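You operate a simulated robot arm through the tools that you are given. There is no shell and no other tool. Be economical: measure what you need, move in short steps, check, and stop when the job is done.

Carry out the task below with a simulated robot arm. There is one attempt and no reset: what you move stays moved.

## Task
Put the grey can that says "solvent" from the top of the beige table on the top of the wooden bench and the grey can labelled "belt wax" on the shelf of the grey bench. Put the green block on the top of the beige table away on the stone top. Do these in any order. Set down upright: grey can, green block.

The check looks at the end state, three seconds after you hand in, the way a careful person would. Anything else that was tipped, shoved, dropped, spilled or broken makes it a failure.

## Robot
A 6-joint arm with a fingered hand on a trunk, on a base that drives. Base frame: it is fixed to the floor where the robot stands at the start and does not move with it; the origin is under the middle of the robot, x ahead of it, y to its left, z up; the surface under the hand at the start is at about z = 0.8. Readings come in m, degrees, newtons and seconds.
With the tool pointing down near the work surface it reaches from about 0.48 to 0.94 m from the robot's upright axis, wherever it stands. Its first joint turns from -166.0 to 166.0 degrees. Places, roughly: shelf of the grey bench [0.5, 1.4, 0.2]; stone top [4.5, 2, 1]; top of the wooden bench [0.5, 3, 0.8]. Payload 5 kg.
Tool frame: the origin (TCP) lies between the finger pads and is the grasp point; the fingertips stand 0.043 m ahead of it; z points along the fingers, y is the line along which they close. The gripper opens to 0.144 m. The gripper's body begins 0.05 m behind the TCP. The gripper is a hand of 5 fingers: y runs from the thumb to the fingers, the wrist lies at [-0.021, -0.133, -0.233] in the tool frame, and closing takes about 1.5 s.
Orientation is that of the tool frame in the base frame, as [roll, pitch, yaw] about the fixed x, y, z axes, in that order (R = Rz(yaw) Ry(pitch) Rx(roll)). With the fingers straight down and the wrist toward the robot, the tool's x, y and z point along [0, 1, 0], [1, 0, 0] and [0, 0, -1] of the base frame.

## Interface
- The arm moves only by the tool send_rows. Its argument "commands" is a list of rows, each a list of 7 numbers: the shift along the base's x, y, z in m, then the turn, a rotation vector about the base's x, y, z in degrees, then the opening, from 0 (shut) to 1 (fully open). In form: [[dx, dy, dz, wx, wy, wz, jaw], ...]. A call has 1 to 8 rows; each row is the pose to reach, as a shift and turn from the pose commanded when the call began. Rows are played at 5 a second. More than 0.05 m and 8.6 degrees between two rows, or a gripper value outside its range, and nothing of the call is played. Where a pose cannot be reached the arm comes as near as it can. A force on the tool above 40 N (or 10 N above the force at the start of the call, whichever is more), or a blocked arm, ends the call early, and 0.2 s more pass. Each finger travels about 0.072 m/s and halts on what it meets, pressing with about 32 N; the grip force reading is that of the motor and also rises with nothing between the fingers. The clock runs only during rows and for 0.2 s after the last one: add rows that repeat a pose to give the fingers time. It gives the time, the measured TCP pose, the force on the tool (base axes), the opening and the grip force at its end, in the units of the frame above (readings bear some noise), with the torque about the TCP (base axes, N m) and any sound that the robot's microphone picked up.
- Cameras (640 x 400 px; columns grow to the right, rows downward): "scene" is now at [0.0171, 0.125, 1.5032]; the picture's right is [-0.37, -0.93, 0.00], its down [-0.63, 0.25, -0.74] and it looks along [0.68, -0.27, -0.68] (base axes); focal length 257 px, centre (320, 200). "wrist" rides on the gripper at [0.086, -0.108, -0.168] in the tool frame; the picture's right is [-0.80, 0.28, -0.53], its down [-0.54, -0.73, 0.42] and it looks along [-0.27, 0.63, 0.73] (tool axes); focal length 275 px, centre (320, 200). There is no depth. A picture from a camera that has moved, and an enlarged one, comes with that camera's place and axes in the base frame and with its lens.
- capture(camera): a new picture of that camera. The clock stands still meanwhile.
- raise_lower(by): slides the trunk up (or, below 0, down) by that many m; the arm and the scene camera ride with it, the base frame stays. It gives what a move gives, with no picture.
- base_move(legs): drives the robot by 1 to 6 legs, each [ahead, left, turn to the left] in m, m and degrees, along the robot's own axes; the way and the turn of a leg run together, so that a leg with both is an arc; at most 1.5 m and 180 degrees a leg. The arm and the cameras ride along, it lands a little off, and it stops where it bumps. It gives what a move gives.
- grasp_type(shape): the hand has 5 fingers and takes this shape, open, in about a second: jaw (thumb against the fingers, like two jaws); tri (thumb and two fingers); tip (a fingertip pinch); poke (one finger out to press); point (the index stretched); flat (the hand flat); cup (the hand cupped); fist (a fist). The gripper value then closes the fingers along that shape, each until it touches; the sizes above hold for jaw. It gives what a move gives, with no picture.
- aim_head(pan, tilt): turns the head with the scene camera to pan (to the left, within 155 degrees either way) and tilt (down, from -29 to 69), counted from straight ahead of the robot. It gives what a move gives.
- enlarge(camera, box): a new picture of the part [left, top, right, bottom] of that camera's present view, enlarged. The clock stands still meanwhile.
- close_job(): hands the job in; it is judged then, once.

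Go step by step. Nothing tells you exact positions but the pictures and the camera data: compare them with the known pose of the tool, close in by small moves and look again before you grip or let go. The budget is 165 turns and 120 pictures, counting those below and the enlarged ones. Unless the task says otherwise, let go and move clear before handing in, and close with one line.

The tools are called after "Call:" as a command line: name --pt "numbers of a row" for each row, then --argument value for the rest, lists and objects as JSON in quotes. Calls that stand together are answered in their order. send_rows: Moves the arm, as the interface text tells. Its arguments: {"type":"object","properties":{"commands":{"type":"array","items":{"type":"array","items":{"type":"number"}}}},"required":["commands"]} The other tools are called the same way: raise_lower (by) slides the trunk up or down; grasp_type (shape) gives the hand a shape; base_move (legs) drives the base; aim_head (pan, tilt) turns the head that bears the scene camera; capture (camera) takes a picture; enlarge (camera, box) takes an enlarged picture of a part of a camera's view; close_job () hands the job in.

At the start:

```text
t: 0.0
tcp_pos: [0.3803, -0.3532, 1.1113]
tool_rot: [-179.9, 0.0, 90.1]
wrist_force: [0.5, -0.3, 0.0]
moment: [-0.01, 0.01, -0.01]
gripper_width: 0.1436
grasp_force: 0.0
shape: jaw
trunk travel left (down, up): [-0.425, 0.165]
robot x, y, heading: [-0.002, 0.0009, 0.2]
head pan, tilt: [-21.9, 42.6]
```

scene: 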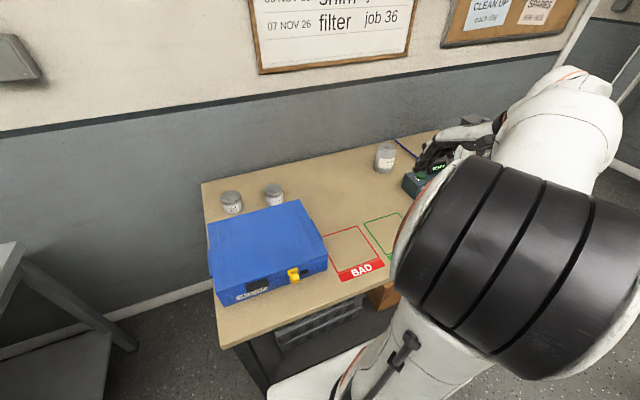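
wrist: 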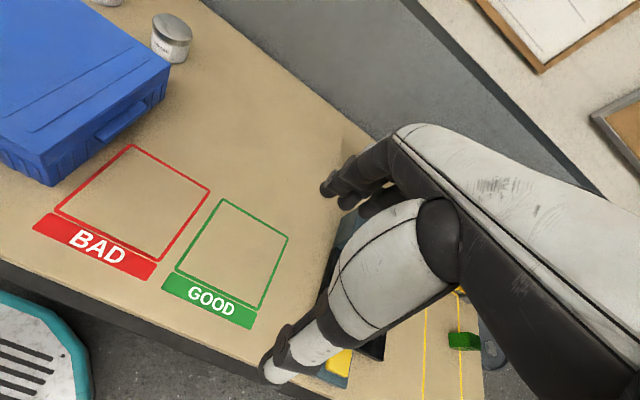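

I see a beige table with a blue case, three grey cans behind it, and a green block at the right. First I'll read the can labels.

Call:
enlarge --camera "scene" --box '[200, 170, 300, 232]'

Call:
enlarge --camera "scene" --box '[350, 120, 450, 182]'

Call:
enlarge --camera "wrist" --box '[380, 260, 540, 400]'

```text
6.40 times, centred on (250, 201) of scene
camera zoom: at [0.0171, 0.125, 1.5032], right [-0.37, -0.93, 0.0], down [-0.63, 0.25, -0.74], along [0.68, -0.27, -0.68], focal length 1645 px, centre (768, 194)
```

zoom: 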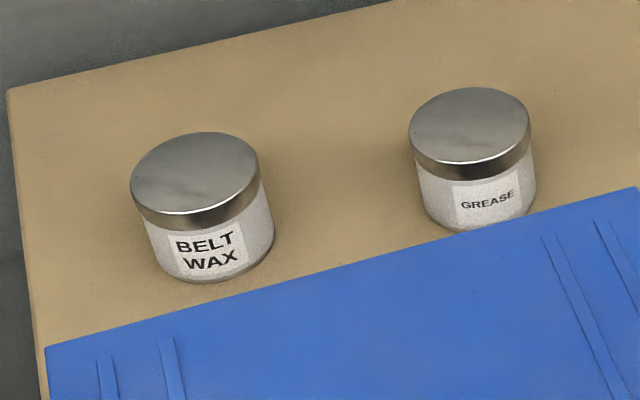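

```text
6.40 times, centred on (400, 151) of scene
camera zoom: at [0.0171, 0.125, 1.5032], right [-0.37, -0.93, 0.0], down [-0.63, 0.25, -0.74], along [0.68, -0.27, -0.68], focal length 1645 px, centre (-192, 514)
```

zoom: 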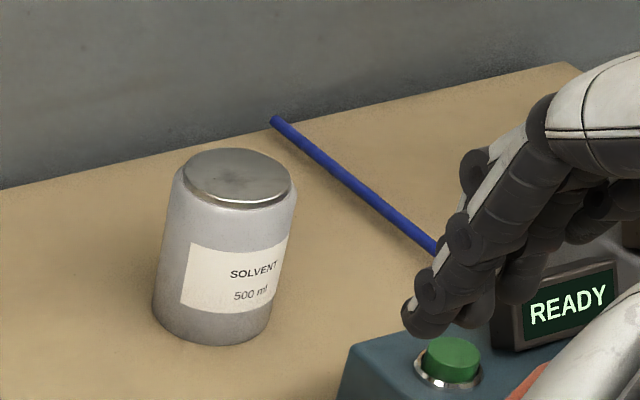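

```text
2.86 times, centred on (460, 330) of wrist
camera zoom: at [0.2716, -0.2684, 1.2782], right [0.28, -0.8, 0.53], down [-0.73, -0.54, -0.42], along [0.63, -0.27, -0.73], focal length 786 px, centre (-80, -171)
```

zoom: 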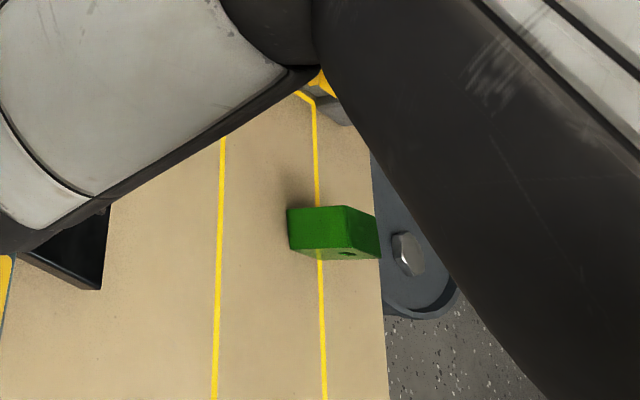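

Solvent can is near (0.81,-0.50), belt wax near (0.795,0.176), green block near (0.54,-0.95). I'll look around at the destinations.

Call:
aim_head --pan 75 --tilt 30

Call:
capture --camera "scene"

Call:
aim_head --pan 150 --tilt 25

Call:
capture --camera "scene"

Call:
aim_head --pan -80 --tilt 35

Call:
capture --camera "scene"

```text
t: 1.7
tcp_pos: [0.381, -0.3536, 1.1102]
tool_rot: [-180.0, 0.0, 90.0]
wrist_force: [0.6, 0.5, -0.2]
moment: [-0.01, 0.0, 0.02]
gripper_width: 0.1434
grasp_force: 0.1
shape: jaw
trunk travel left (down, up): [-0.425, 0.165]
robot x, y, heading: [-0.005, -0.0041, 0.1]
head pan, tilt: [75.0, 30.0]
```

```text
114 pictures are left
camera scene: at [-0.0366, 0.2433, 1.5225], right [0.97, -0.26, 0.0], down [-0.13, -0.48, -0.87], along [0.22, 0.84, -0.5], focal length 257 px, centre (320, 200)
```

scene: 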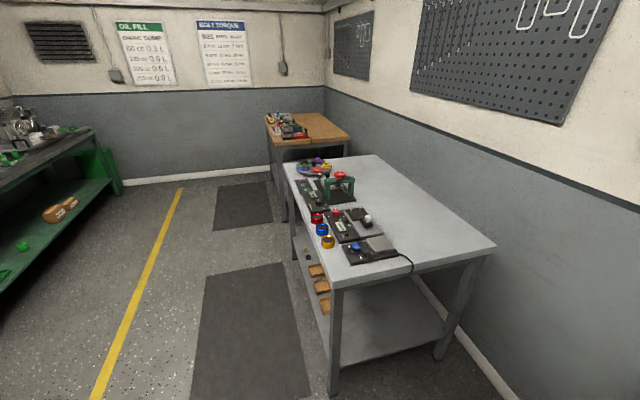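

```text
t: 3.2
tcp_pos: [0.3806, -0.3547, 1.1093]
tool_rot: [180.0, 0.1, 90.0]
wrist_force: [0.7, 0.2, -0.4]
moment: [0.04, 0.02, 0.0]
gripper_width: 0.1435
grasp_force: 0.0
shape: jaw
trunk travel left (down, up): [-0.425, 0.165]
robot x, y, heading: [0.0013, -0.0025, 0.1]
head pan, tilt: [150.0, 25.0]
```

```text
113 pictures are left
camera scene: at [-0.1398, 0.2021, 1.5304], right [0.5, 0.87, 0.0], down [0.37, -0.21, -0.91], along [-0.78, 0.45, -0.42], focal length 257 px, centre (320, 200)
```

scene: 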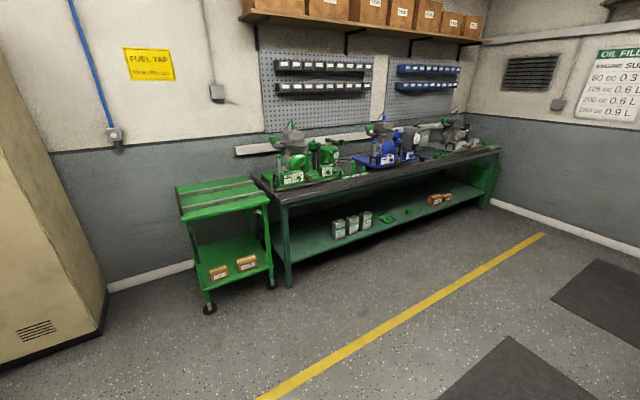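

```text
t: 6.5
tcp_pos: [0.3789, -0.3553, 1.1105]
tool_rot: [-180.0, 0.0, 89.9]
wrist_force: [0.9, -0.7, -0.5]
moment: [0.04, 0.0, 0.01]
gripper_width: 0.1437
grasp_force: 0.1
shape: jaw
trunk travel left (down, up): [-0.425, 0.165]
robot x, y, heading: [-0.0017, -0.0011, -0.2]
head pan, tilt: [-80.0, 35.0]
```

```text
112 pictures are left
camera scene: at [-0.0448, 0.0692, 1.5147], right [-0.98, -0.17, 0.0], down [-0.1, 0.56, -0.82], along [0.14, -0.81, -0.57], focal length 257 px, centre (320, 200)
```

scene: 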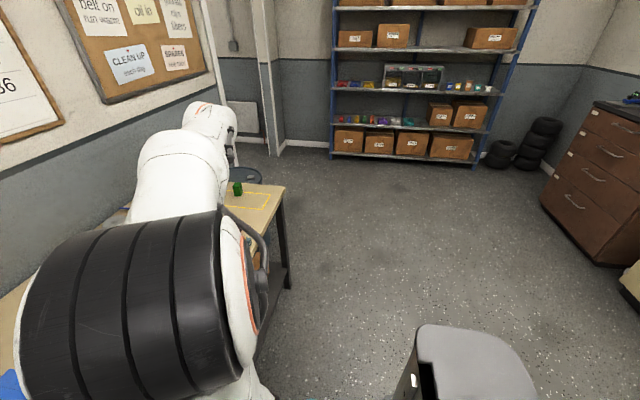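

The grey and wooden benches lie to the left; the stone top seems to be in another room past the right end of the wall. I'll look there and at the object near the robot's back right.

Call:
aim_head --pan -135 --tilt 50

Call:
capture --camera "scene"

Call:
aim_head --pan -50 --tilt 5

Call:
capture --camera "scene"

Call:
aim_head --pan 50 --tilt 55

Call:
capture --camera "scene"

```text
t: 7.7
tcp_pos: [0.3791, -0.3536, 1.1104]
tool_rot: [-180.0, 0.1, 89.9]
wrist_force: [-1.3, -0.3, 0.1]
moment: [-0.02, 0.01, -0.01]
gripper_width: 0.1437
grasp_force: 0.2
shape: jaw
trunk travel left (down, up): [-0.425, 0.165]
robot x, y, heading: [-0.0045, 0.0007, -0.1]
head pan, tilt: [-135.0, 50.0]
```

```text
111 pictures are left
camera scene: at [-0.1145, 0.1015, 1.493], right [-0.71, 0.71, 0.0], down [0.54, 0.54, -0.64], along [-0.45, -0.46, -0.77], focal length 257 px, centre (320, 200)
```

scene: 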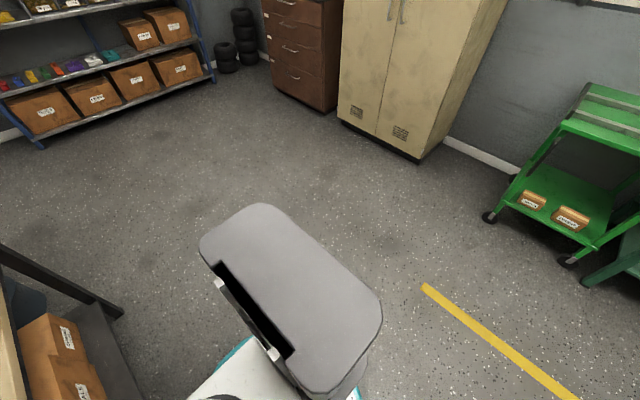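

```text
t: 9.3
tcp_pos: [0.38, -0.3539, 1.1103]
tool_rot: [-179.9, 0.0, 90.0]
wrist_force: [0.4, -0.4, -0.7]
moment: [-0.01, 0.0, 0.0]
gripper_width: 0.1439
grasp_force: 0.1
shape: jaw
trunk travel left (down, up): [-0.425, 0.165]
robot x, y, heading: [-0.0016, 0.0007, -0.2]
head pan, tilt: [-50.0, 5.0]
```

```text
110 pictures are left
camera scene: at [-0.0011, 0.0856, 1.5628], right [-0.77, -0.64, 0.0], down [-0.06, 0.07, -1.0], along [0.64, -0.76, -0.09], focal length 257 px, centre (320, 200)
```

scene: 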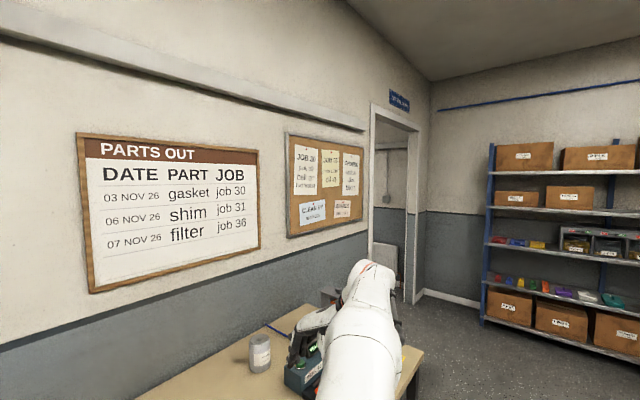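

```text
t: 11.1
tcp_pos: [0.3809, -0.3533, 1.1106]
tool_rot: [-179.9, 0.0, 90.0]
wrist_force: [0.4, -0.3, 0.0]
moment: [0.03, 0.03, -0.01]
gripper_width: 0.1434
grasp_force: 0.0
shape: jaw
trunk travel left (down, up): [-0.425, 0.165]
robot x, y, heading: [0.0016, -0.0023, -0.0]
head pan, tilt: [50.0, 55.0]
```

```text
109 pictures are left
camera scene: at [-0.0137, 0.2112, 1.4865], right [0.77, -0.64, 0.0], down [-0.53, -0.63, -0.57], along [0.37, 0.44, -0.82], focal length 257 px, centre (320, 200)
```

scene: 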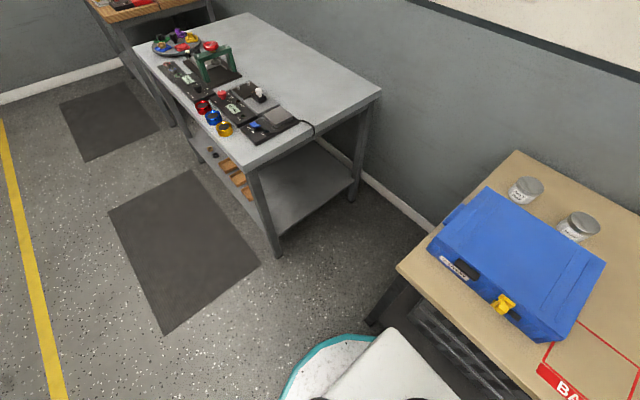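

The way is clear: the grey bench shelf's near end is empty. I'll start with the belt wax can, moving over it top-down at height.

Call:
send_rows --pt "0.026 0.041 0 0 0 0 1" --pt "0.052 0.082 0 0 0 0 1" --pt "0.078 0.123 0 0 0 0 1" --pt "0.104 0.164 0 0 0 0 1" --pt "0.13 0.205 0 0 0 0 1" --pt "0.156 0.246 0 0 0 0 1" --pt "0.182 0.287 0 0 0 0 1" --pt "0.208 0.328 0 0 0 0 1"

Call:
send_rows --pt "0.035 0.034 0 0 0 0 1" --pt "0.069 0.067 0 0 0 0 1" --pt "0.103 0.1 0 0 0 0 1" --pt "0.138 0.134 0 0 0 0 1" --pt "0.172 0.167 -0.01 0 0 0 1" --pt "0.206 0.2 -0.02 0 0 0 1" --pt "0.206 0.2 -0.05 0 0 0 1" --pt "0.206 0.2 -0.05 0 0 0 1"

Call:
aim_head --pan 0 --tilt 40

Call:
capture --camera "scene"

Call:
capture --camera "wrist"

```text
t: 12.9
tcp_pos: [0.5895, -0.0248, 1.1112]
tool_rot: [-179.9, 0.1, 90.0]
wrist_force: [-1.1, -0.4, 0.1]
moment: [0.01, 0.01, -0.02]
gripper_width: 0.1437
grasp_force: 0.0
shape: jaw
trunk travel left (down, up): [-0.425, 0.165]
robot x, y, heading: [-0.0012, 0.0025, 0.1]
head pan, tilt: [50.0, 55.0]
```

```text
t: 14.7
tcp_pos: [0.795, 0.1755, 1.0581]
tool_rot: [180.0, 0.1, 90.0]
wrist_force: [-0.9, 0.4, 0.5]
moment: [0.01, 0.01, -0.05]
gripper_width: 0.1437
grasp_force: 0.1
shape: jaw
trunk travel left (down, up): [-0.425, 0.165]
robot x, y, heading: [-0.0008, -0.0009, 0.4]
head pan, tilt: [50.0, 55.0]
```

```text
t: 15.8
tcp_pos: [0.7954, 0.1752, 1.0582]
tool_rot: [-179.9, 0.0, 89.9]
wrist_force: [0.2, 0.9, -0.4]
moment: [0.0, 0.02, -0.01]
gripper_width: 0.1441
grasp_force: 0.1
shape: jaw
trunk travel left (down, up): [-0.425, 0.165]
robot x, y, heading: [-0.0009, -0.0011, 0.1]
head pan, tilt: [0.0, 40.0]
```

```text
108 pictures are left
camera scene: at [0.0251, 0.1562, 1.5071], right [0.0, -1.0, 0.0], down [-0.64, 0.0, -0.77], along [0.77, 0.0, -0.64], focal length 257 px, centre (320, 200)
```

scene: 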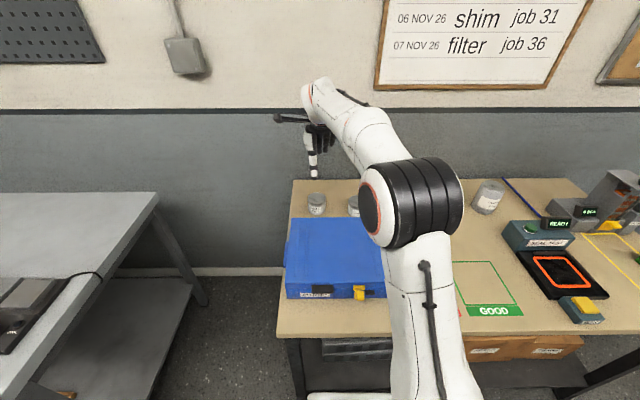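

```text
107 pictures are left
camera wrist: at [0.6868, 0.2607, 1.2267], right [0.28, -0.8, 0.53], down [-0.73, -0.54, -0.42], along [0.63, -0.27, -0.73], focal length 275 px, centre (320, 200)
```

wrist: 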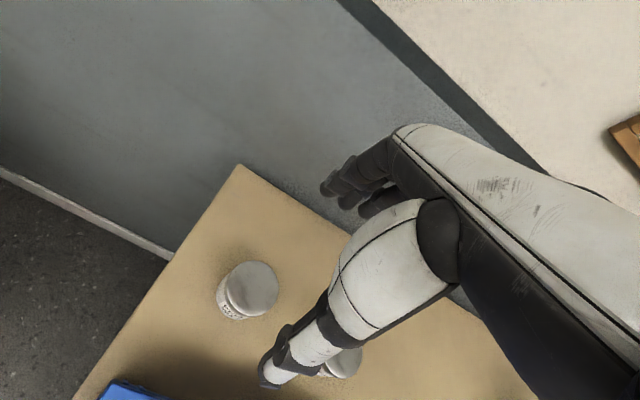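

Can at about (0.798,0.174), lid z≈0.87. I descend most of the way and check.

Call:
send_rows --pt "0.002 -0.001 -0.045 0 0 0 1" --pt "0.002 -0.001 -0.09 0 0 0 1" --pt "0.002 -0.001 -0.12 0 0 0 1" --pt "0.002 -0.001 -0.12 0 0 0 1"

Call:
capture --camera "wrist"

Call:
enlarge --camera "scene" --box '[260, 100, 420, 260]'

```text
t: 16.9
tcp_pos: [0.7969, 0.1735, 0.9382]
tool_rot: [-180.0, 0.1, 90.0]
wrist_force: [-0.5, 0.2, -0.6]
moment: [0.0, 0.01, 0.03]
gripper_width: 0.1438
grasp_force: 0.1
shape: jaw
trunk travel left (down, up): [-0.425, 0.165]
robot x, y, heading: [0.0, -0.0002, -0.1]
head pan, tilt: [0.0, 40.0]
```

```text
106 pictures are left
camera wrist: at [0.6882, 0.259, 1.1062], right [0.28, -0.8, 0.53], down [-0.73, -0.54, -0.42], along [0.63, -0.27, -0.73], focal length 275 px, centre (320, 200)
```

wrist: 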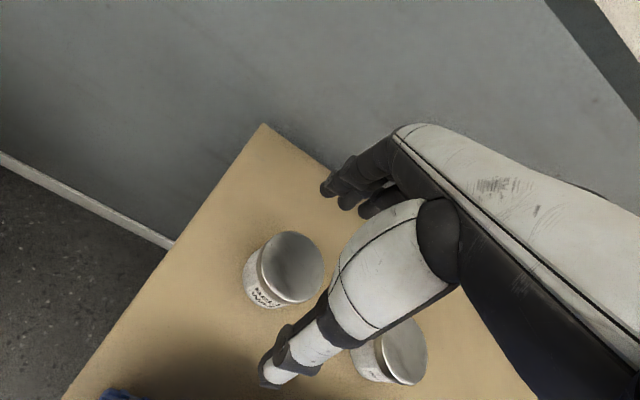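

```text
2.50 times, centred on (340, 180) of scene
camera zoom: at [0.0252, 0.1561, 1.5071], right [0.0, -1.0, 0.0], down [-0.64, 0.0, -0.77], along [0.77, 0.0, -0.64], focal length 643 px, centre (270, 250)
```

zoom: 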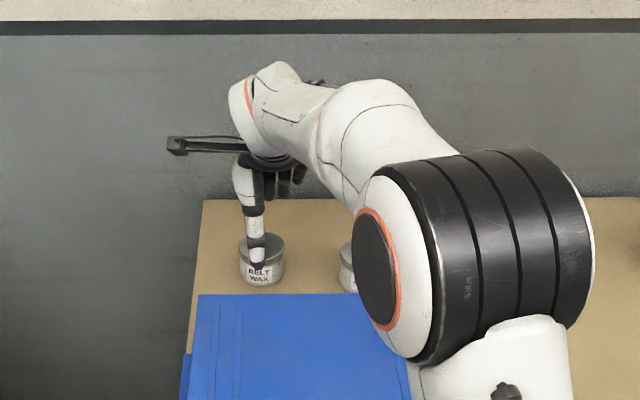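

Aligned with the can. Descend to z≈0.857 and close.

Call:
send_rows --pt "0.002 0.0005 -0.04 0 0 0 1" --pt "0.002 0.0005 -0.07 0 0 0 1" --pt "0.002 0.0005 -0.081 0 0 0 1" --pt "0.002 0.0005 -0.081 0 0 0 1"

Call:
send_rows --pt "0 0 0 0 0 0 0.7" --pt "0 0 0 0 0 0 0.45" --pt "0 0 0 0 0 0 0.3" --pt "0 0 0 0 0 0 0.3" --pt "0 0 0 0 0 0 0.3" --pt "0 0 0 0 0 0 0.3" --pt "0 0 0 0 0 0 0.3"

Call:
capture --camera "wrist"

```text
t: 17.9
tcp_pos: [0.7988, 0.1737, 0.8578]
tool_rot: [179.9, -0.1, 89.9]
wrist_force: [0.0, 0.0, -0.4]
moment: [0.0, 0.04, 0.0]
gripper_width: 0.1439
grasp_force: 0.1
shape: jaw
trunk travel left (down, up): [-0.425, 0.165]
robot x, y, heading: [0.0006, -0.0001, -0.2]
head pan, tilt: [0.0, 40.0]
```

```text
t: 19.4
tcp_pos: [0.7987, 0.1747, 0.8573]
tool_rot: [180.0, 0.0, 90.0]
wrist_force: [-0.6, 0.4, 0.5]
moment: [0.01, -0.02, -0.02]
gripper_width: 0.0618
grasp_force: 32.2
shape: jaw
trunk travel left (down, up): [-0.425, 0.165]
robot x, y, heading: [-0.0002, 0.0025, 0.0]
head pan, tilt: [0.0, 40.0]
```

```text
104 pictures are left
camera wrist: at [0.6906, 0.2595, 1.0258], right [0.28, -0.8, 0.53], down [-0.73, -0.54, -0.42], along [0.63, -0.27, -0.73], focal length 275 px, centre (320, 200)
```

wrist: 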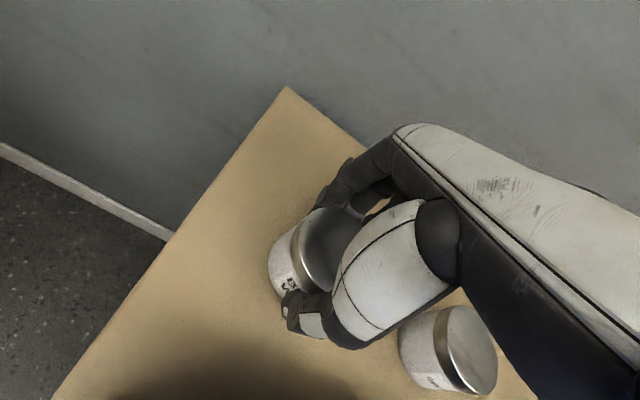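

Grip closed at 0.062 m with 32 N. Lift and check.

Call:
send_rows --pt "0 0 0.03 0 0 0 0.25" --pt "0 0 0.07 0 0 0 0.25" --pt "0 0 0.115 0 0 0 0.25" --pt "0 0 0.16 0 0 0 0.25" --pt "0 0 0.2 0 0 0 0.25" --pt "0 0 0.2 0 0 0 0.25"

Call:
enlarge --camera "scene" --box '[230, 50, 430, 250]'

```text
t: 20.9
tcp_pos: [0.7994, 0.1738, 1.059]
tool_rot: [180.0, 0.0, 90.0]
wrist_force: [0.5, 0.1, -3.3]
moment: [-0.02, -0.05, -0.01]
gripper_width: 0.0618
grasp_force: 32.5
shape: jaw
trunk travel left (down, up): [-0.425, 0.165]
robot x, y, heading: [0.0002, -0.0004, 0.2]
head pan, tilt: [0.0, 40.0]
```

```text
2.00 times, centred on (330, 150) of scene
camera zoom: at [0.0251, 0.1561, 1.5071], right [0.0, -1.0, 0.0], down [-0.64, 0.0, -0.77], along [0.77, 0.0, -0.64], focal length 514 px, centre (300, 300)
```

zoom: 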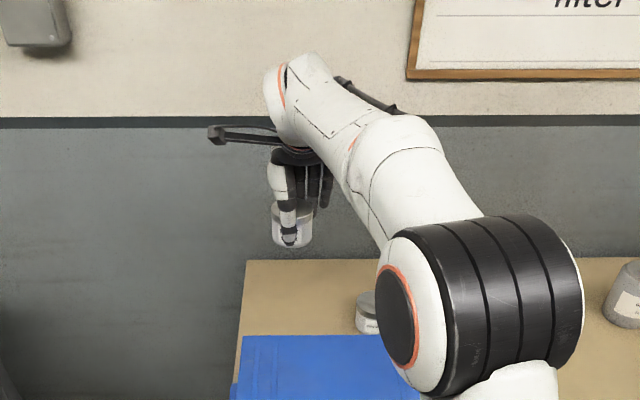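

Belt wax is held. I retract the arm, then back off and drive left to the front of the grey bench.

Call:
send_rows --pt "-0.0375 -0.02 0.01 0 0 0 0.25" --pt "-0.075 -0.04 0.02 0 0 0 0.25" --pt "-0.1125 -0.06 0.03 0 0 0 0.25" --pt "-0.15 -0.08 0.04 0 0 0 0.25" --pt "-0.1875 -0.1 0.05 0 0 0 0.25" --pt "-0.225 -0.12 0.05 0 0 0 0.25" --pt "-0.2625 -0.14 0.05 0 0 0 0.25" --pt "-0.3 -0.17 0.05 0 0 0 0.25"

Call:
base_move --legs '[[-0.5, 0, 0], [0, 1.03, 0]]'

Call:
aim_head --pan 10 --tilt 50

Call:
capture --camera "scene"

Call:
capture --camera "wrist"

```text
t: 22.6
tcp_pos: [0.4971, 0.0053, 1.1081]
tool_rot: [-179.9, 0.0, 90.0]
wrist_force: [0.6, 0.2, -2.1]
moment: [0.0, 0.03, 0.01]
gripper_width: 0.0619
grasp_force: 31.5
shape: jaw
trunk travel left (down, up): [-0.425, 0.165]
robot x, y, heading: [-0.0043, 0.0011, 0.1]
head pan, tilt: [0.0, 40.0]
```

```text
t: 30.5
tcp_pos: [-0.02, 1.0303, 1.1071]
tool_rot: [180.0, 0.0, 90.6]
wrist_force: [0.2, -0.4, -2.2]
moment: [-0.04, 0.0, 0.02]
gripper_width: 0.0616
grasp_force: 32.5
shape: jaw
trunk travel left (down, up): [-0.425, 0.165]
robot x, y, heading: [-0.5147, 1.0177, 0.7]
head pan, tilt: [0.0, 40.0]
```

```text
t: 31.2
tcp_pos: [-0.0196, 1.0306, 1.1073]
tool_rot: [-180.0, 0.1, 90.6]
wrist_force: [-0.6, 0.7, -2.8]
moment: [-0.02, 0.02, 0.01]
gripper_width: 0.0614
grasp_force: 31.7
shape: jaw
trunk travel left (down, up): [-0.425, 0.165]
robot x, y, heading: [-0.5172, 1.021, 0.7]
head pan, tilt: [10.0, 50.0]
```

```text
102 pictures are left
camera scene: at [-0.5033, 1.1892, 1.493], right [0.18, -0.98, 0.0], down [-0.75, -0.14, -0.64], along [0.63, 0.12, -0.77], focal length 257 px, centre (320, 200)
```

scene: 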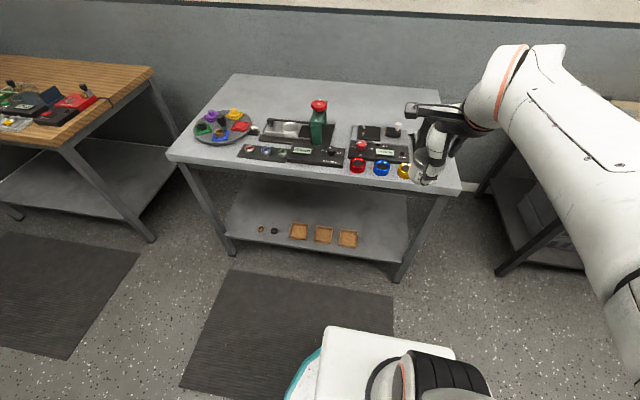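

```text
101 pictures are left
camera wrist: at [-0.1288, 1.1144, 1.275], right [0.29, -0.79, 0.53], down [-0.72, -0.55, -0.42], along [0.63, -0.26, -0.73], focal length 275 px, centre (320, 200)
```

wrist: 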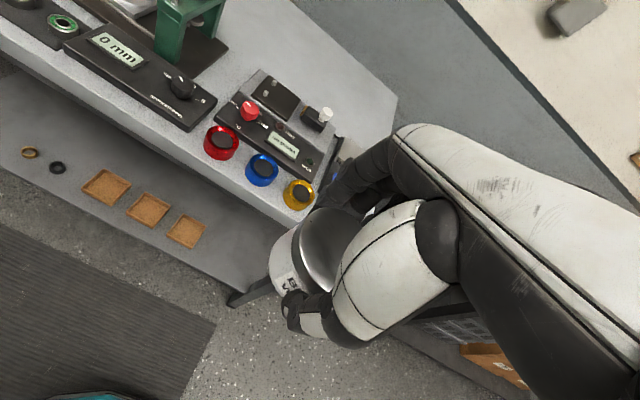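

The shelf's right end is free (trays start at y≈1.14, leg at y≈0.83). I'll back off slightly, lower the trunk, and look again before entering under the top.

Call:
base_move --legs '[[-0.12, 0, 0]]'

Call:
raise_lower --by -0.42

Call:
capture --camera "scene"

```text
t: 32.5
tcp_pos: [-0.1433, 1.0295, 1.1079]
tool_rot: [179.9, 0.0, 90.6]
wrist_force: [-0.1, -0.3, -1.7]
moment: [0.02, 0.01, -0.02]
gripper_width: 0.0617
grasp_force: 32.0
shape: jaw
trunk travel left (down, up): [-0.425, 0.165]
robot x, y, heading: [-0.6389, 1.0152, 0.6]
head pan, tilt: [10.0, 50.0]
```

```text
refused: -0.42 is not a number from -0.4 to 0.4
```

```text
100 pictures are left
camera scene: at [-0.6264, 1.188, 1.4929], right [0.18, -0.98, 0.0], down [-0.75, -0.14, -0.64], along [0.63, 0.12, -0.77], focal length 257 px, centre (320, 200)
```

scene: 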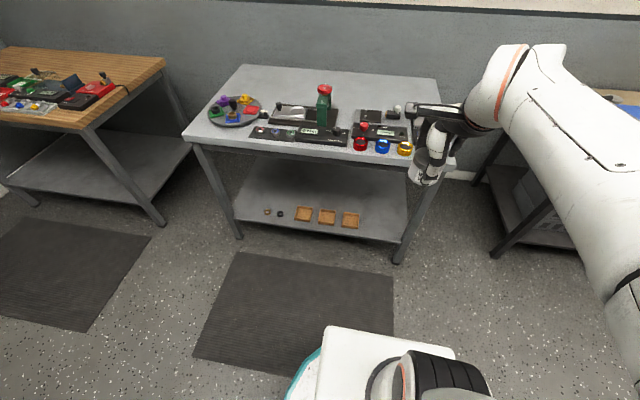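

Call:
raise_lower --by -0.4

Call:
aim_head --pan 5 --tilt 40

Call:
capture --camera "scene"

```text
t: 36.3
tcp_pos: [-0.1412, 1.0288, 0.7068]
tool_rot: [180.0, 0.0, 90.6]
wrist_force: [-0.2, -0.1, -1.4]
moment: [0.0, 0.0, 0.01]
gripper_width: 0.0618
grasp_force: 31.9
shape: jaw
trunk travel left (down, up): [-0.025, 0.565]
robot x, y, heading: [-0.6412, 1.0193, 0.9]
head pan, tilt: [10.0, 50.0]
```

```text
t: 37.0
tcp_pos: [-0.1425, 1.0284, 0.7069]
tool_rot: [-180.0, 0.1, 90.6]
wrist_force: [0.4, 0.7, -2.5]
moment: [-0.01, 0.02, 0.02]
gripper_width: 0.0615
grasp_force: 32.3
shape: jaw
trunk travel left (down, up): [-0.025, 0.565]
robot x, y, heading: [-0.6408, 1.0232, 0.6]
head pan, tilt: [5.0, 40.0]
```

```text
99 pictures are left
camera scene: at [-0.6173, 1.1821, 1.1071], right [0.1, -1.0, 0.0], down [-0.64, -0.06, -0.77], along [0.76, 0.08, -0.64], focal length 257 px, centre (320, 200)
```

scene: 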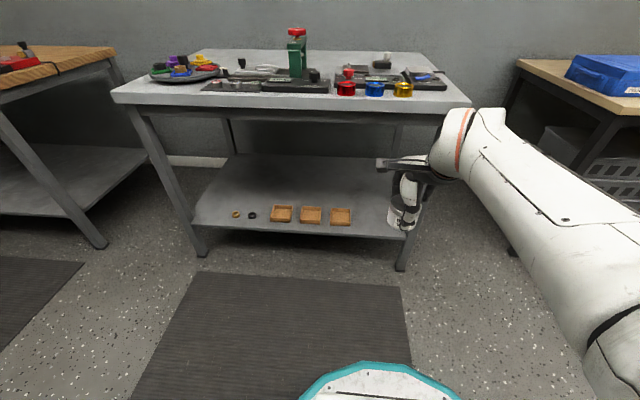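

Clear view. Lower the arm in front of the bench to z≈0.31.

Call:
send_rows --pt "0.0 -0.004 -0.048 0 0 0 0.25" --pt "0.0 -0.008 -0.096 0 0 0 0.25" --pt "0.0 -0.012 -0.144 0 0 0 0.25" --pt "0.0 -0.016 -0.192 0 0 0 0.25" --pt "0.0 -0.02 -0.24 0 0 0 0.25" --pt "0.0 -0.024 -0.288 0 0 0 0.25" --pt "0.0 -0.028 -0.336 0 0 0 0.25" --pt "0.0 -0.03 -0.384 0 0 0 0.25"

Call:
capture --camera "scene"

Call:
capture --camera "wrist"

```text
t: 39.0
tcp_pos: [-0.1698, 1.0359, 0.3246]
tool_rot: [-174.4, -7.8, 98.2]
wrist_force: [-0.1, -0.1, -2.3]
moment: [0.0, -0.01, 0.02]
gripper_width: 0.0617
grasp_force: 32.3
shape: jaw
out of reach, approached as far as the arm can: row 6, 8
trunk travel left (down, up): [-0.025, 0.565]
robot x, y, heading: [-0.6426, 1.0168, 0.6]
head pan, tilt: [5.0, 40.0]
stopped in row 8: the arm was blocked; the commanded pose is now the measured one
```

```text
98 pictures are left
camera scene: at [-0.6173, 1.1821, 1.1071], right [0.1, -1.0, 0.0], down [-0.64, -0.06, -0.77], along [0.76, 0.08, -0.64], focal length 257 px, centre (320, 200)
```

scene: 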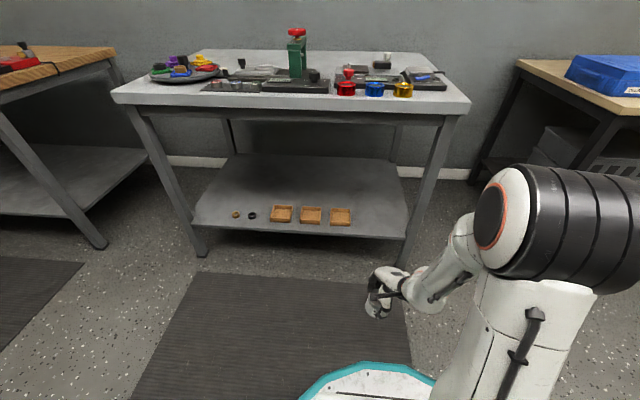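

```text
97 pictures are left
camera wrist: at [-0.2695, 1.0826, 0.5124], right [0.45, -0.8, 0.39], down [-0.69, -0.59, -0.42], along [0.57, -0.08, -0.82], focal length 275 px, centre (320, 200)
```

wrist: 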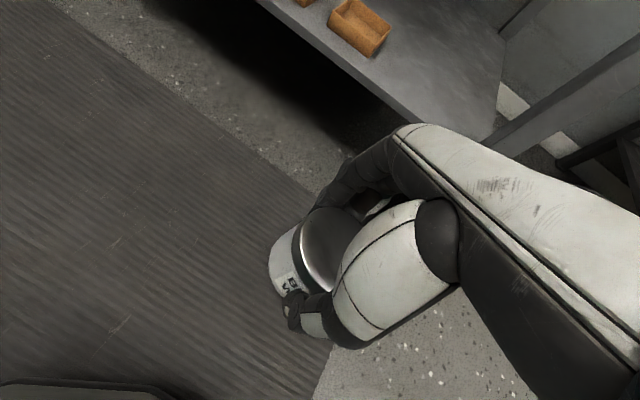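

Too close in for the arm. I'll extend outward to r≈0.62 and restore the vertical orientation.

Call:
send_rows --pt "0.04 -0.008 0.01 -1.2 -1.1 -1.4 0.25" --pt "0.08 -0.016 0.01 -2.8 -2.7 -3.4 0.25" --pt "0.11 -0.02 0.01 -4.2 -4.0 -5.0 0.25" --pt "0.13 -0.025 0.0 -5.6 -5.4 -6.8 0.25" --pt "0.15 -0.03 0.0 -6.9 -6.65 -8.4 0.25" --pt "0.15 -0.03 0.0 -6.9 -6.65 -8.4 0.25"

Call:
capture --camera "scene"

```text
t: 40.4
tcp_pos: [-0.0198, 1.0041, 0.3243]
tool_rot: [179.2, -0.3, 90.3]
wrist_force: [0.1, -0.3, -2.8]
moment: [0.02, -0.01, -0.03]
gripper_width: 0.0616
grasp_force: 32.1
shape: jaw
trunk travel left (down, up): [-0.025, 0.565]
robot x, y, heading: [-0.6385, 1.0202, 0.5]
head pan, tilt: [5.0, 40.0]
```

```text
96 pictures are left
camera scene: at [-0.6172, 1.1821, 1.1071], right [0.1, -1.0, 0.0], down [-0.64, -0.06, -0.77], along [0.76, 0.08, -0.64], focal length 257 px, centre (320, 200)
```

scene: 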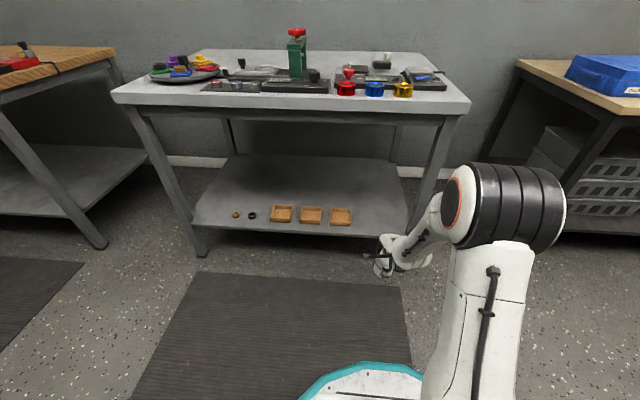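

Now extend under the top a bit (to x≈0.2) and check.

Call:
send_rows --pt "0.044 0 0 0 0 0 0.25" --pt "0.088 0 0 0 0 0 0.25" --pt "0.132 0 0 0 0 0 0.25" --pt "0.176 0 0 0.4 0.2 0 0.25" --pt "0.2 0 0 0.7 0.3 0 0.25" --pt "0.2 0 0 0.7 0.3 0 0.25"

Call:
capture --camera "scene"

Call:
capture --camera "wrist"

```text
t: 41.8
tcp_pos: [0.1834, 1.0112, 0.3274]
tool_rot: [179.5, -4.3, 87.3]
wrist_force: [-2.4, -4.0, -3.6]
moment: [-0.12, -0.12, 0.12]
gripper_width: 0.0618
grasp_force: 32.2
shape: jaw
trunk travel left (down, up): [-0.025, 0.565]
robot x, y, heading: [-0.6412, 1.0192, 0.7]
head pan, tilt: [5.0, 40.0]
```

```text
95 pictures are left
camera scene: at [-0.6172, 1.1821, 1.1071], right [0.1, -1.0, 0.0], down [-0.64, -0.06, -0.77], along [0.76, 0.08, -0.64], focal length 257 px, centre (320, 200)
```

scene: 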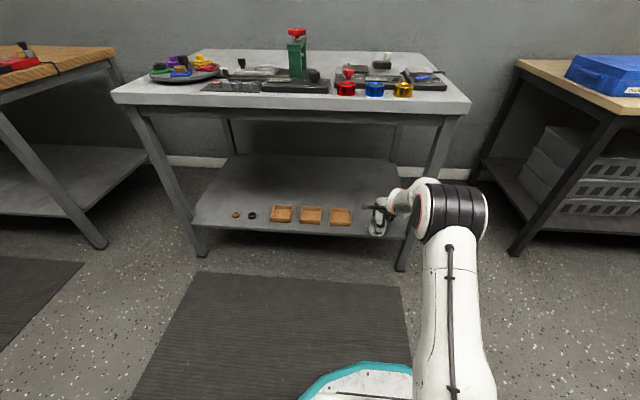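

```text
94 pictures are left
camera wrist: at [0.0766, 1.0893, 0.5005], right [0.24, -0.85, 0.48], down [-0.74, -0.47, -0.47], along [0.62, -0.24, -0.74], focal length 275 px, centre (320, 200)
```

wrist: 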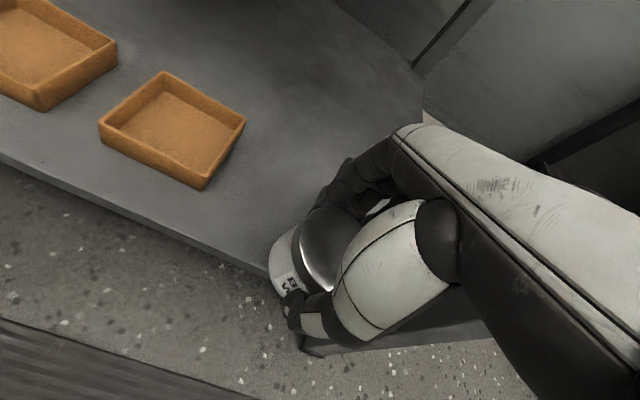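

The pose is off by 17 mm with slight force; I'll re-read and zoom to see whether something touches.

Call:
send_rows --pt "-0.02 0 0 0 0 0 0.25" --pt "-0.02 0 0 0 0 0 0.25"

Call:
enlarge --camera "scene" --box '[330, 130, 510, 290]'

```text
t: 42.4
tcp_pos: [0.1609, 1.0052, 0.3257]
tool_rot: [179.6, -1.1, 90.4]
wrist_force: [-0.1, -0.5, -1.7]
moment: [0.02, 0.0, -0.01]
gripper_width: 0.0613
grasp_force: 31.9
shape: jaw
trunk travel left (down, up): [-0.025, 0.565]
robot x, y, heading: [-0.6424, 1.0182, 0.8]
head pan, tilt: [5.0, 40.0]
```

```text
2.50 times, centred on (420, 210) of scene
camera zoom: at [-0.6171, 1.1821, 1.1071], right [0.1, -1.0, 0.0], down [-0.64, -0.06, -0.77], along [0.76, 0.08, -0.64], focal length 643 px, centre (70, 175)
```

zoom: 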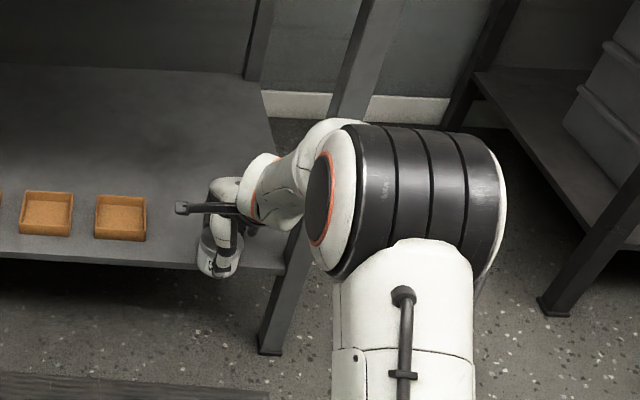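

Pressure vanished after backing: the forearm was brushing the bench's right leg. I'll retract, move left and turn right 35° so the forearm comes in from the left instead.

Call:
send_rows --pt "-0.045 0 0 0 0 0 0.25" --pt "-0.09 0 0 0 0 0 0.25" --pt "-0.135 0 0 0 0 0 0.25" --pt "-0.18 0 0 0 0 0 0.25" --pt "-0.22 0 0 0 0 0 0.25"

Call:
base_move --legs '[[0, 0.6, 0], [0.1, 0, 0], [0, 0, -35]]'

Call:
aim_head --pan 10 --tilt 40

Call:
capture --camera "scene"

```text
t: 43.6
tcp_pos: [-0.0603, 1.0046, 0.3248]
tool_rot: [179.6, -0.6, 91.4]
wrist_force: [0.5, -4.5, -1.0]
moment: [0.32, 0.09, -0.07]
gripper_width: 0.0611
grasp_force: 32.0
shape: jaw
trunk travel left (down, up): [-0.025, 0.565]
robot x, y, heading: [-0.6419, 1.0192, 0.6]
head pan, tilt: [5.0, 40.0]
```

```text
t: 49.5
tcp_pos: [-0.08, 1.2743, 0.3239]
tool_rot: [179.5, -1.1, 55.0]
wrist_force: [-0.7, 0.0, -3.3]
moment: [0.02, -0.01, 0.0]
gripper_width: 0.0614
grasp_force: 32.1
shape: jaw
trunk travel left (down, up): [-0.025, 0.565]
robot x, y, heading: [-0.5462, 1.6187, -34.7]
head pan, tilt: [5.0, 40.0]
```

```text
t: 50.1
tcp_pos: [-0.079, 1.2725, 0.3242]
tool_rot: [179.8, -1.2, 54.9]
wrist_force: [-0.4, 0.5, -2.4]
moment: [-0.01, 0.01, 0.02]
gripper_width: 0.0612
grasp_force: 32.3
shape: jaw
trunk travel left (down, up): [-0.025, 0.565]
robot x, y, heading: [-0.5438, 1.6251, -34.8]
head pan, tilt: [10.0, 40.0]
```

```text
92 pictures are left
camera scene: at [-0.4294, 1.7478, 1.1071], right [-0.42, -0.91, 0.0], down [-0.58, 0.27, -0.77], along [0.7, -0.32, -0.64], focal length 257 px, centre (320, 200)
```

scene: 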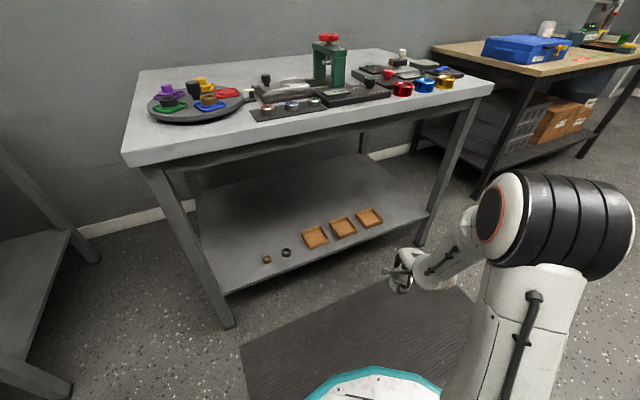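

Now forward 0.27 m with the hand low, entering under the bench top.

Call:
base_move --legs '[[0.27, 0, 0]]'

Call:
capture --camera "scene"

Call:
capture --camera "wrist"

```text
t: 52.0
tcp_pos: [0.142, 1.1165, 0.3235]
tool_rot: [179.6, -1.1, 54.8]
wrist_force: [0.4, 0.3, -2.7]
moment: [-0.01, 0.01, 0.04]
gripper_width: 0.0614
grasp_force: 32.1
shape: jaw
trunk travel left (down, up): [-0.025, 0.565]
robot x, y, heading: [-0.3212, 1.4633, -35.0]
head pan, tilt: [10.0, 40.0]
```

```text
91 pictures are left
camera scene: at [-0.2055, 1.5922, 1.1071], right [-0.42, -0.91, 0.0], down [-0.58, 0.27, -0.77], along [0.69, -0.32, -0.64], focal length 257 px, centre (320, 200)
```

scene: 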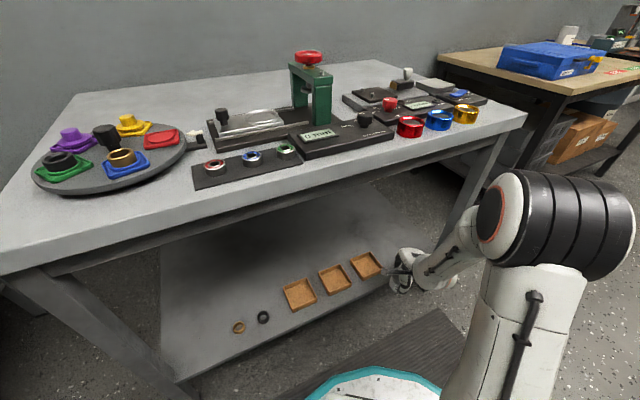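

```text
90 pictures are left
camera wrist: at [0.1007, 1.2472, 0.4925], right [-0.24, -0.82, 0.52], down [-0.9, -0.02, -0.44], along [0.37, -0.57, -0.73], focal length 275 px, centre (320, 200)
```

wrist: 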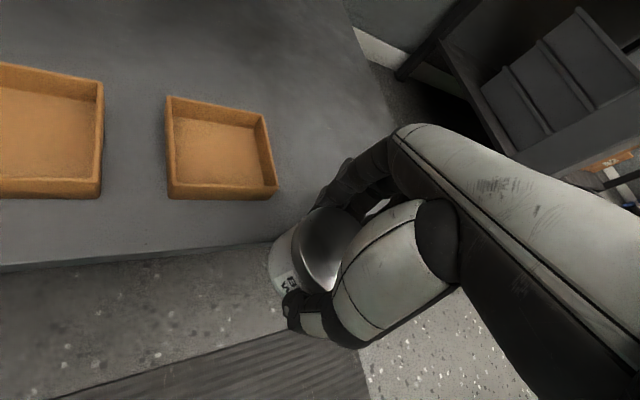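

Tray corner is at about (0.25,1.10). I swing to y≈1.02 first, then extend to (0.34,0.99).

Call:
send_rows --pt "0.015 -0.035 0 0 0 0 0.25" --pt "0.03 -0.075 0 0 0 0 0.25" --pt "0.06 -0.1 0 0 0 0 0.25" --pt "0.1 -0.115 0 0 0 0 0.25" --pt "0.14 -0.123 0 0 0.6 0 0.25" --pt "0.175 -0.127 0 0 1 0 0.25" --pt "0.198 -0.127 0 0 1 0 0.25" --pt "0.198 -0.127 0 0 1 0 0.25"

Call:
capture --camera "scene"

Call:
capture --camera "wrist"

```text
t: 53.8
tcp_pos: [0.3407, 0.9907, 0.3234]
tool_rot: [-179.5, -0.4, 54.7]
wrist_force: [1.0, 0.2, -1.6]
moment: [0.03, 0.0, -0.01]
gripper_width: 0.0612
grasp_force: 31.4
shape: jaw
trunk travel left (down, up): [-0.025, 0.565]
robot x, y, heading: [-0.3208, 1.4652, -34.8]
head pan, tilt: [10.0, 40.0]
```

```text
89 pictures are left
camera scene: at [-0.2054, 1.5922, 1.1071], right [-0.42, -0.91, 0.0], down [-0.58, 0.27, -0.77], along [0.69, -0.32, -0.64], focal length 257 px, centre (320, 200)
```

scene: 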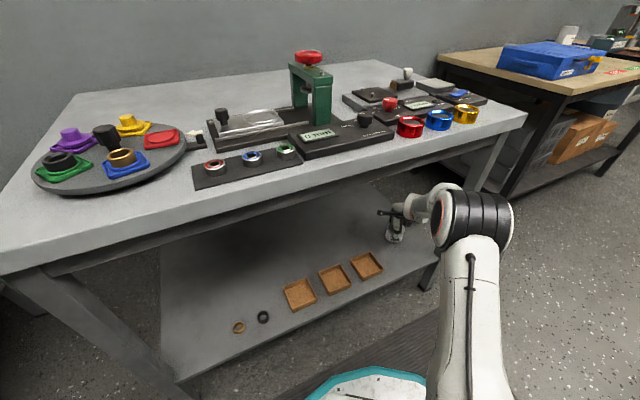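

```text
88 pictures are left
camera wrist: at [0.3021, 1.121, 0.4924], right [-0.23, -0.82, 0.52], down [-0.91, -0.02, -0.42], along [0.36, -0.57, -0.74], focal length 275 px, centre (320, 200)
```

wrist: 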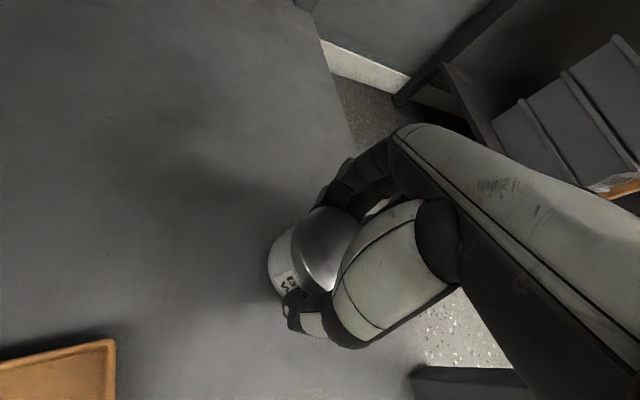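

Over the free shelf spot with no contact. Lower gently until touch.

Call:
send_rows --pt "0 0 -0.02 0 0 0 0.25" --pt "0 0 -0.04 0 0 0 0.25" --pt "0 0 -0.05 0 0 0 0.25" --pt "0 0 -0.055 0 0 0 0.25" --pt "0 0 -0.06 0 0 0 0.25" --pt "0 0 -0.064 0 0 0 0.25"

Call:
capture --camera "wrist"

```text
t: 54.4
tcp_pos: [0.3471, 0.9871, 0.3059]
tool_rot: [179.2, -0.5, 54.8]
wrist_force: [-2.7, 2.2, 16.8]
moment: [0.06, 0.07, 0.0]
gripper_width: 0.0631
grasp_force: 32.1
shape: jaw
trunk travel left (down, up): [-0.025, 0.565]
robot x, y, heading: [-0.3202, 1.4652, -35.0]
head pan, tilt: [10.0, 40.0]
stopped in row 2: the force on the tool passed its limit at 45 N (the readings are from after the stop); the commanded pose is now the measured one
```

```text
87 pictures are left
camera wrist: at [0.3049, 1.1192, 0.4735], right [-0.24, -0.81, 0.53], down [-0.9, -0.02, -0.44], along [0.37, -0.58, -0.73], focal length 275 px, centre (320, 200)
```

wrist: 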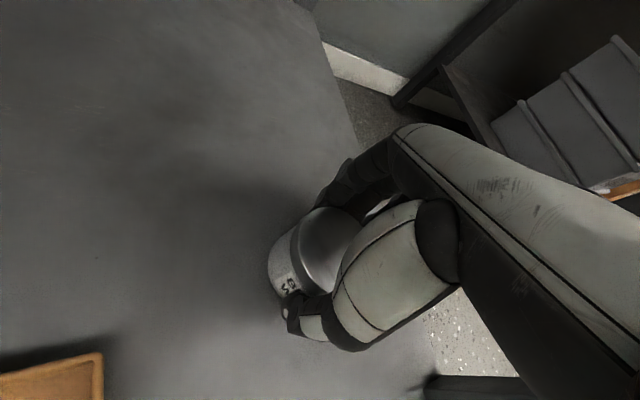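

The can is on the shelf (shelf top ≈0.25). I relieve slightly and open.

Call:
send_rows --pt "0 0 0.0 0 0 0 0.44" --pt "0 0 0.0 0 0 0 0.55" --pt "0 0 0.0 0 0 0 0.75" --pt "0 0 0.0 0 0 0 1" --pt "0 0 0.0 0 0 0 1" --pt "0 0 0.0 0 0 0 1"

Call:
capture --camera "wrist"

```text
t: 55.8
tcp_pos: [0.344, 0.9886, 0.301]
tool_rot: [179.6, -0.5, 54.7]
wrist_force: [-0.4, 0.2, -0.2]
moment: [0.02, 0.06, 0.03]
gripper_width: 0.1432
grasp_force: 0.1
shape: jaw
trunk travel left (down, up): [-0.025, 0.565]
robot x, y, heading: [-0.3252, 1.4648, -35.0]
head pan, tilt: [10.0, 40.0]
```

```text
86 pictures are left
camera wrist: at [0.3043, 1.1196, 0.4698], right [-0.23, -0.82, 0.53], down [-0.9, -0.02, -0.43], along [0.37, -0.58, -0.73], focal length 275 px, centre (320, 200)
```

wrist: 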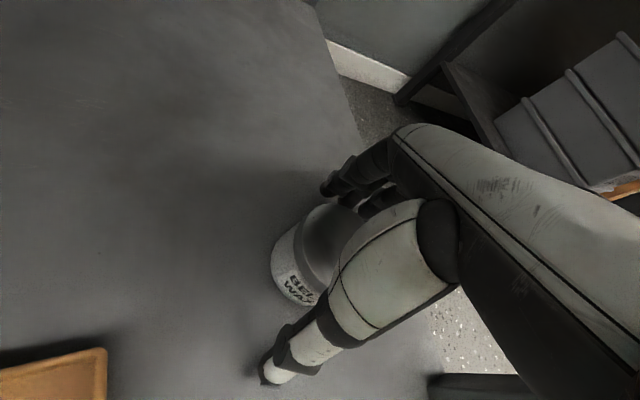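

Can stands upright on the shelf. Raise clear of it, then back out.

Call:
send_rows --pt "0 0 0.03 0 0 0 1" --pt "0 0 0.06 0 0 0 1" --pt "0 0 0.085 0 0 0 1" --pt "0 0 0.085 0 0 0 1"

Call:
send_rows --pt "-0.023 0.005 0 0 0 0 1" --pt "-0.058 0.015 0 0 0 0 1" --pt "-0.098 0.03 0 0 0 0 1" --pt "-0.138 0.055 0 0 0 0 1" --pt "-0.165 0.09 0 0 0 0 1" --pt "-0.19 0.127 0 0 0 0 1"

Call:
capture --camera "scene"

```text
t: 56.8
tcp_pos: [0.3445, 0.9884, 0.386]
tool_rot: [179.6, -0.5, 54.7]
wrist_force: [1.0, -0.2, 0.1]
moment: [0.02, 0.01, 0.01]
gripper_width: 0.1436
grasp_force: 0.2
shape: jaw
trunk travel left (down, up): [-0.025, 0.565]
robot x, y, heading: [-0.3267, 1.4668, -34.9]
head pan, tilt: [10.0, 40.0]
```

```text
t: 58.2
tcp_pos: [0.1477, 1.1155, 0.3858]
tool_rot: [-179.4, 5.2, 63.8]
wrist_force: [-0.1, -1.2, 0.3]
moment: [0.16, -0.02, -0.17]
gripper_width: 0.1442
grasp_force: 0.1
shape: jaw
trunk travel left (down, up): [-0.025, 0.565]
robot x, y, heading: [-0.322, 1.4631, -34.7]
head pan, tilt: [10.0, 40.0]
```

```text
85 pictures are left
camera scene: at [-0.2055, 1.5922, 1.1071], right [-0.42, -0.91, 0.0], down [-0.58, 0.27, -0.77], along [0.69, -0.32, -0.64], focal length 257 px, centre (320, 200)
```

scene: 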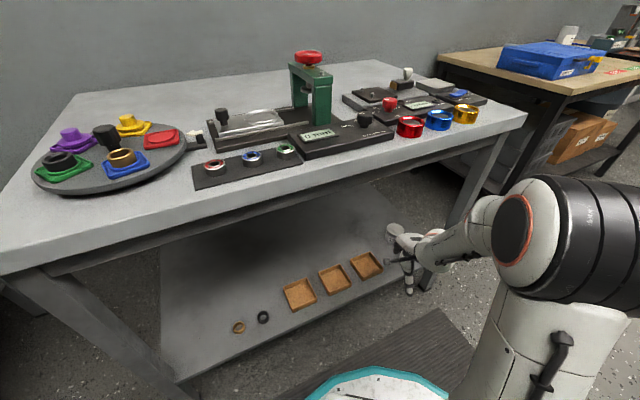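

Slight orientation drift; now back the base straight out.

Call:
base_move --legs '[[-0.35, 0, 0]]'

Call:
capture --camera "scene"

```text
t: 60.5
tcp_pos: [-0.1333, 1.3116, 0.3889]
tool_rot: [179.5, -0.5, 54.3]
wrist_force: [0.2, 0.6, -0.5]
moment: [-0.02, 0.0, -0.01]
gripper_width: 0.1439
grasp_force: 0.1
shape: jaw
trunk travel left (down, up): [-0.025, 0.565]
robot x, y, heading: [-0.6106, 1.6677, -35.4]
head pan, tilt: [10.0, 40.0]
```

```text
84 pictures are left
camera scene: at [-0.4899, 1.7918, 1.1071], right [-0.43, -0.9, 0.0], down [-0.58, 0.27, -0.77], along [0.69, -0.33, -0.64], focal length 257 px, centre (320, 200)
```

scene: 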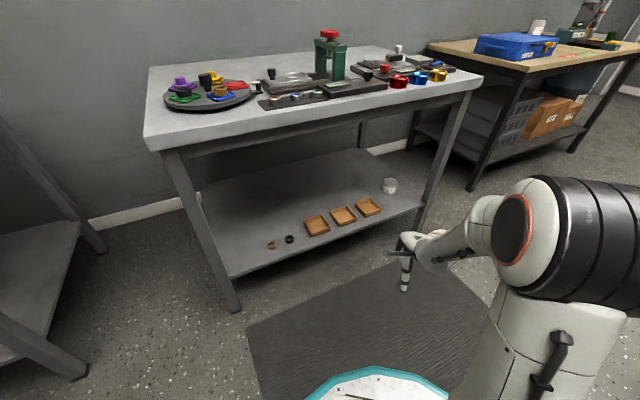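

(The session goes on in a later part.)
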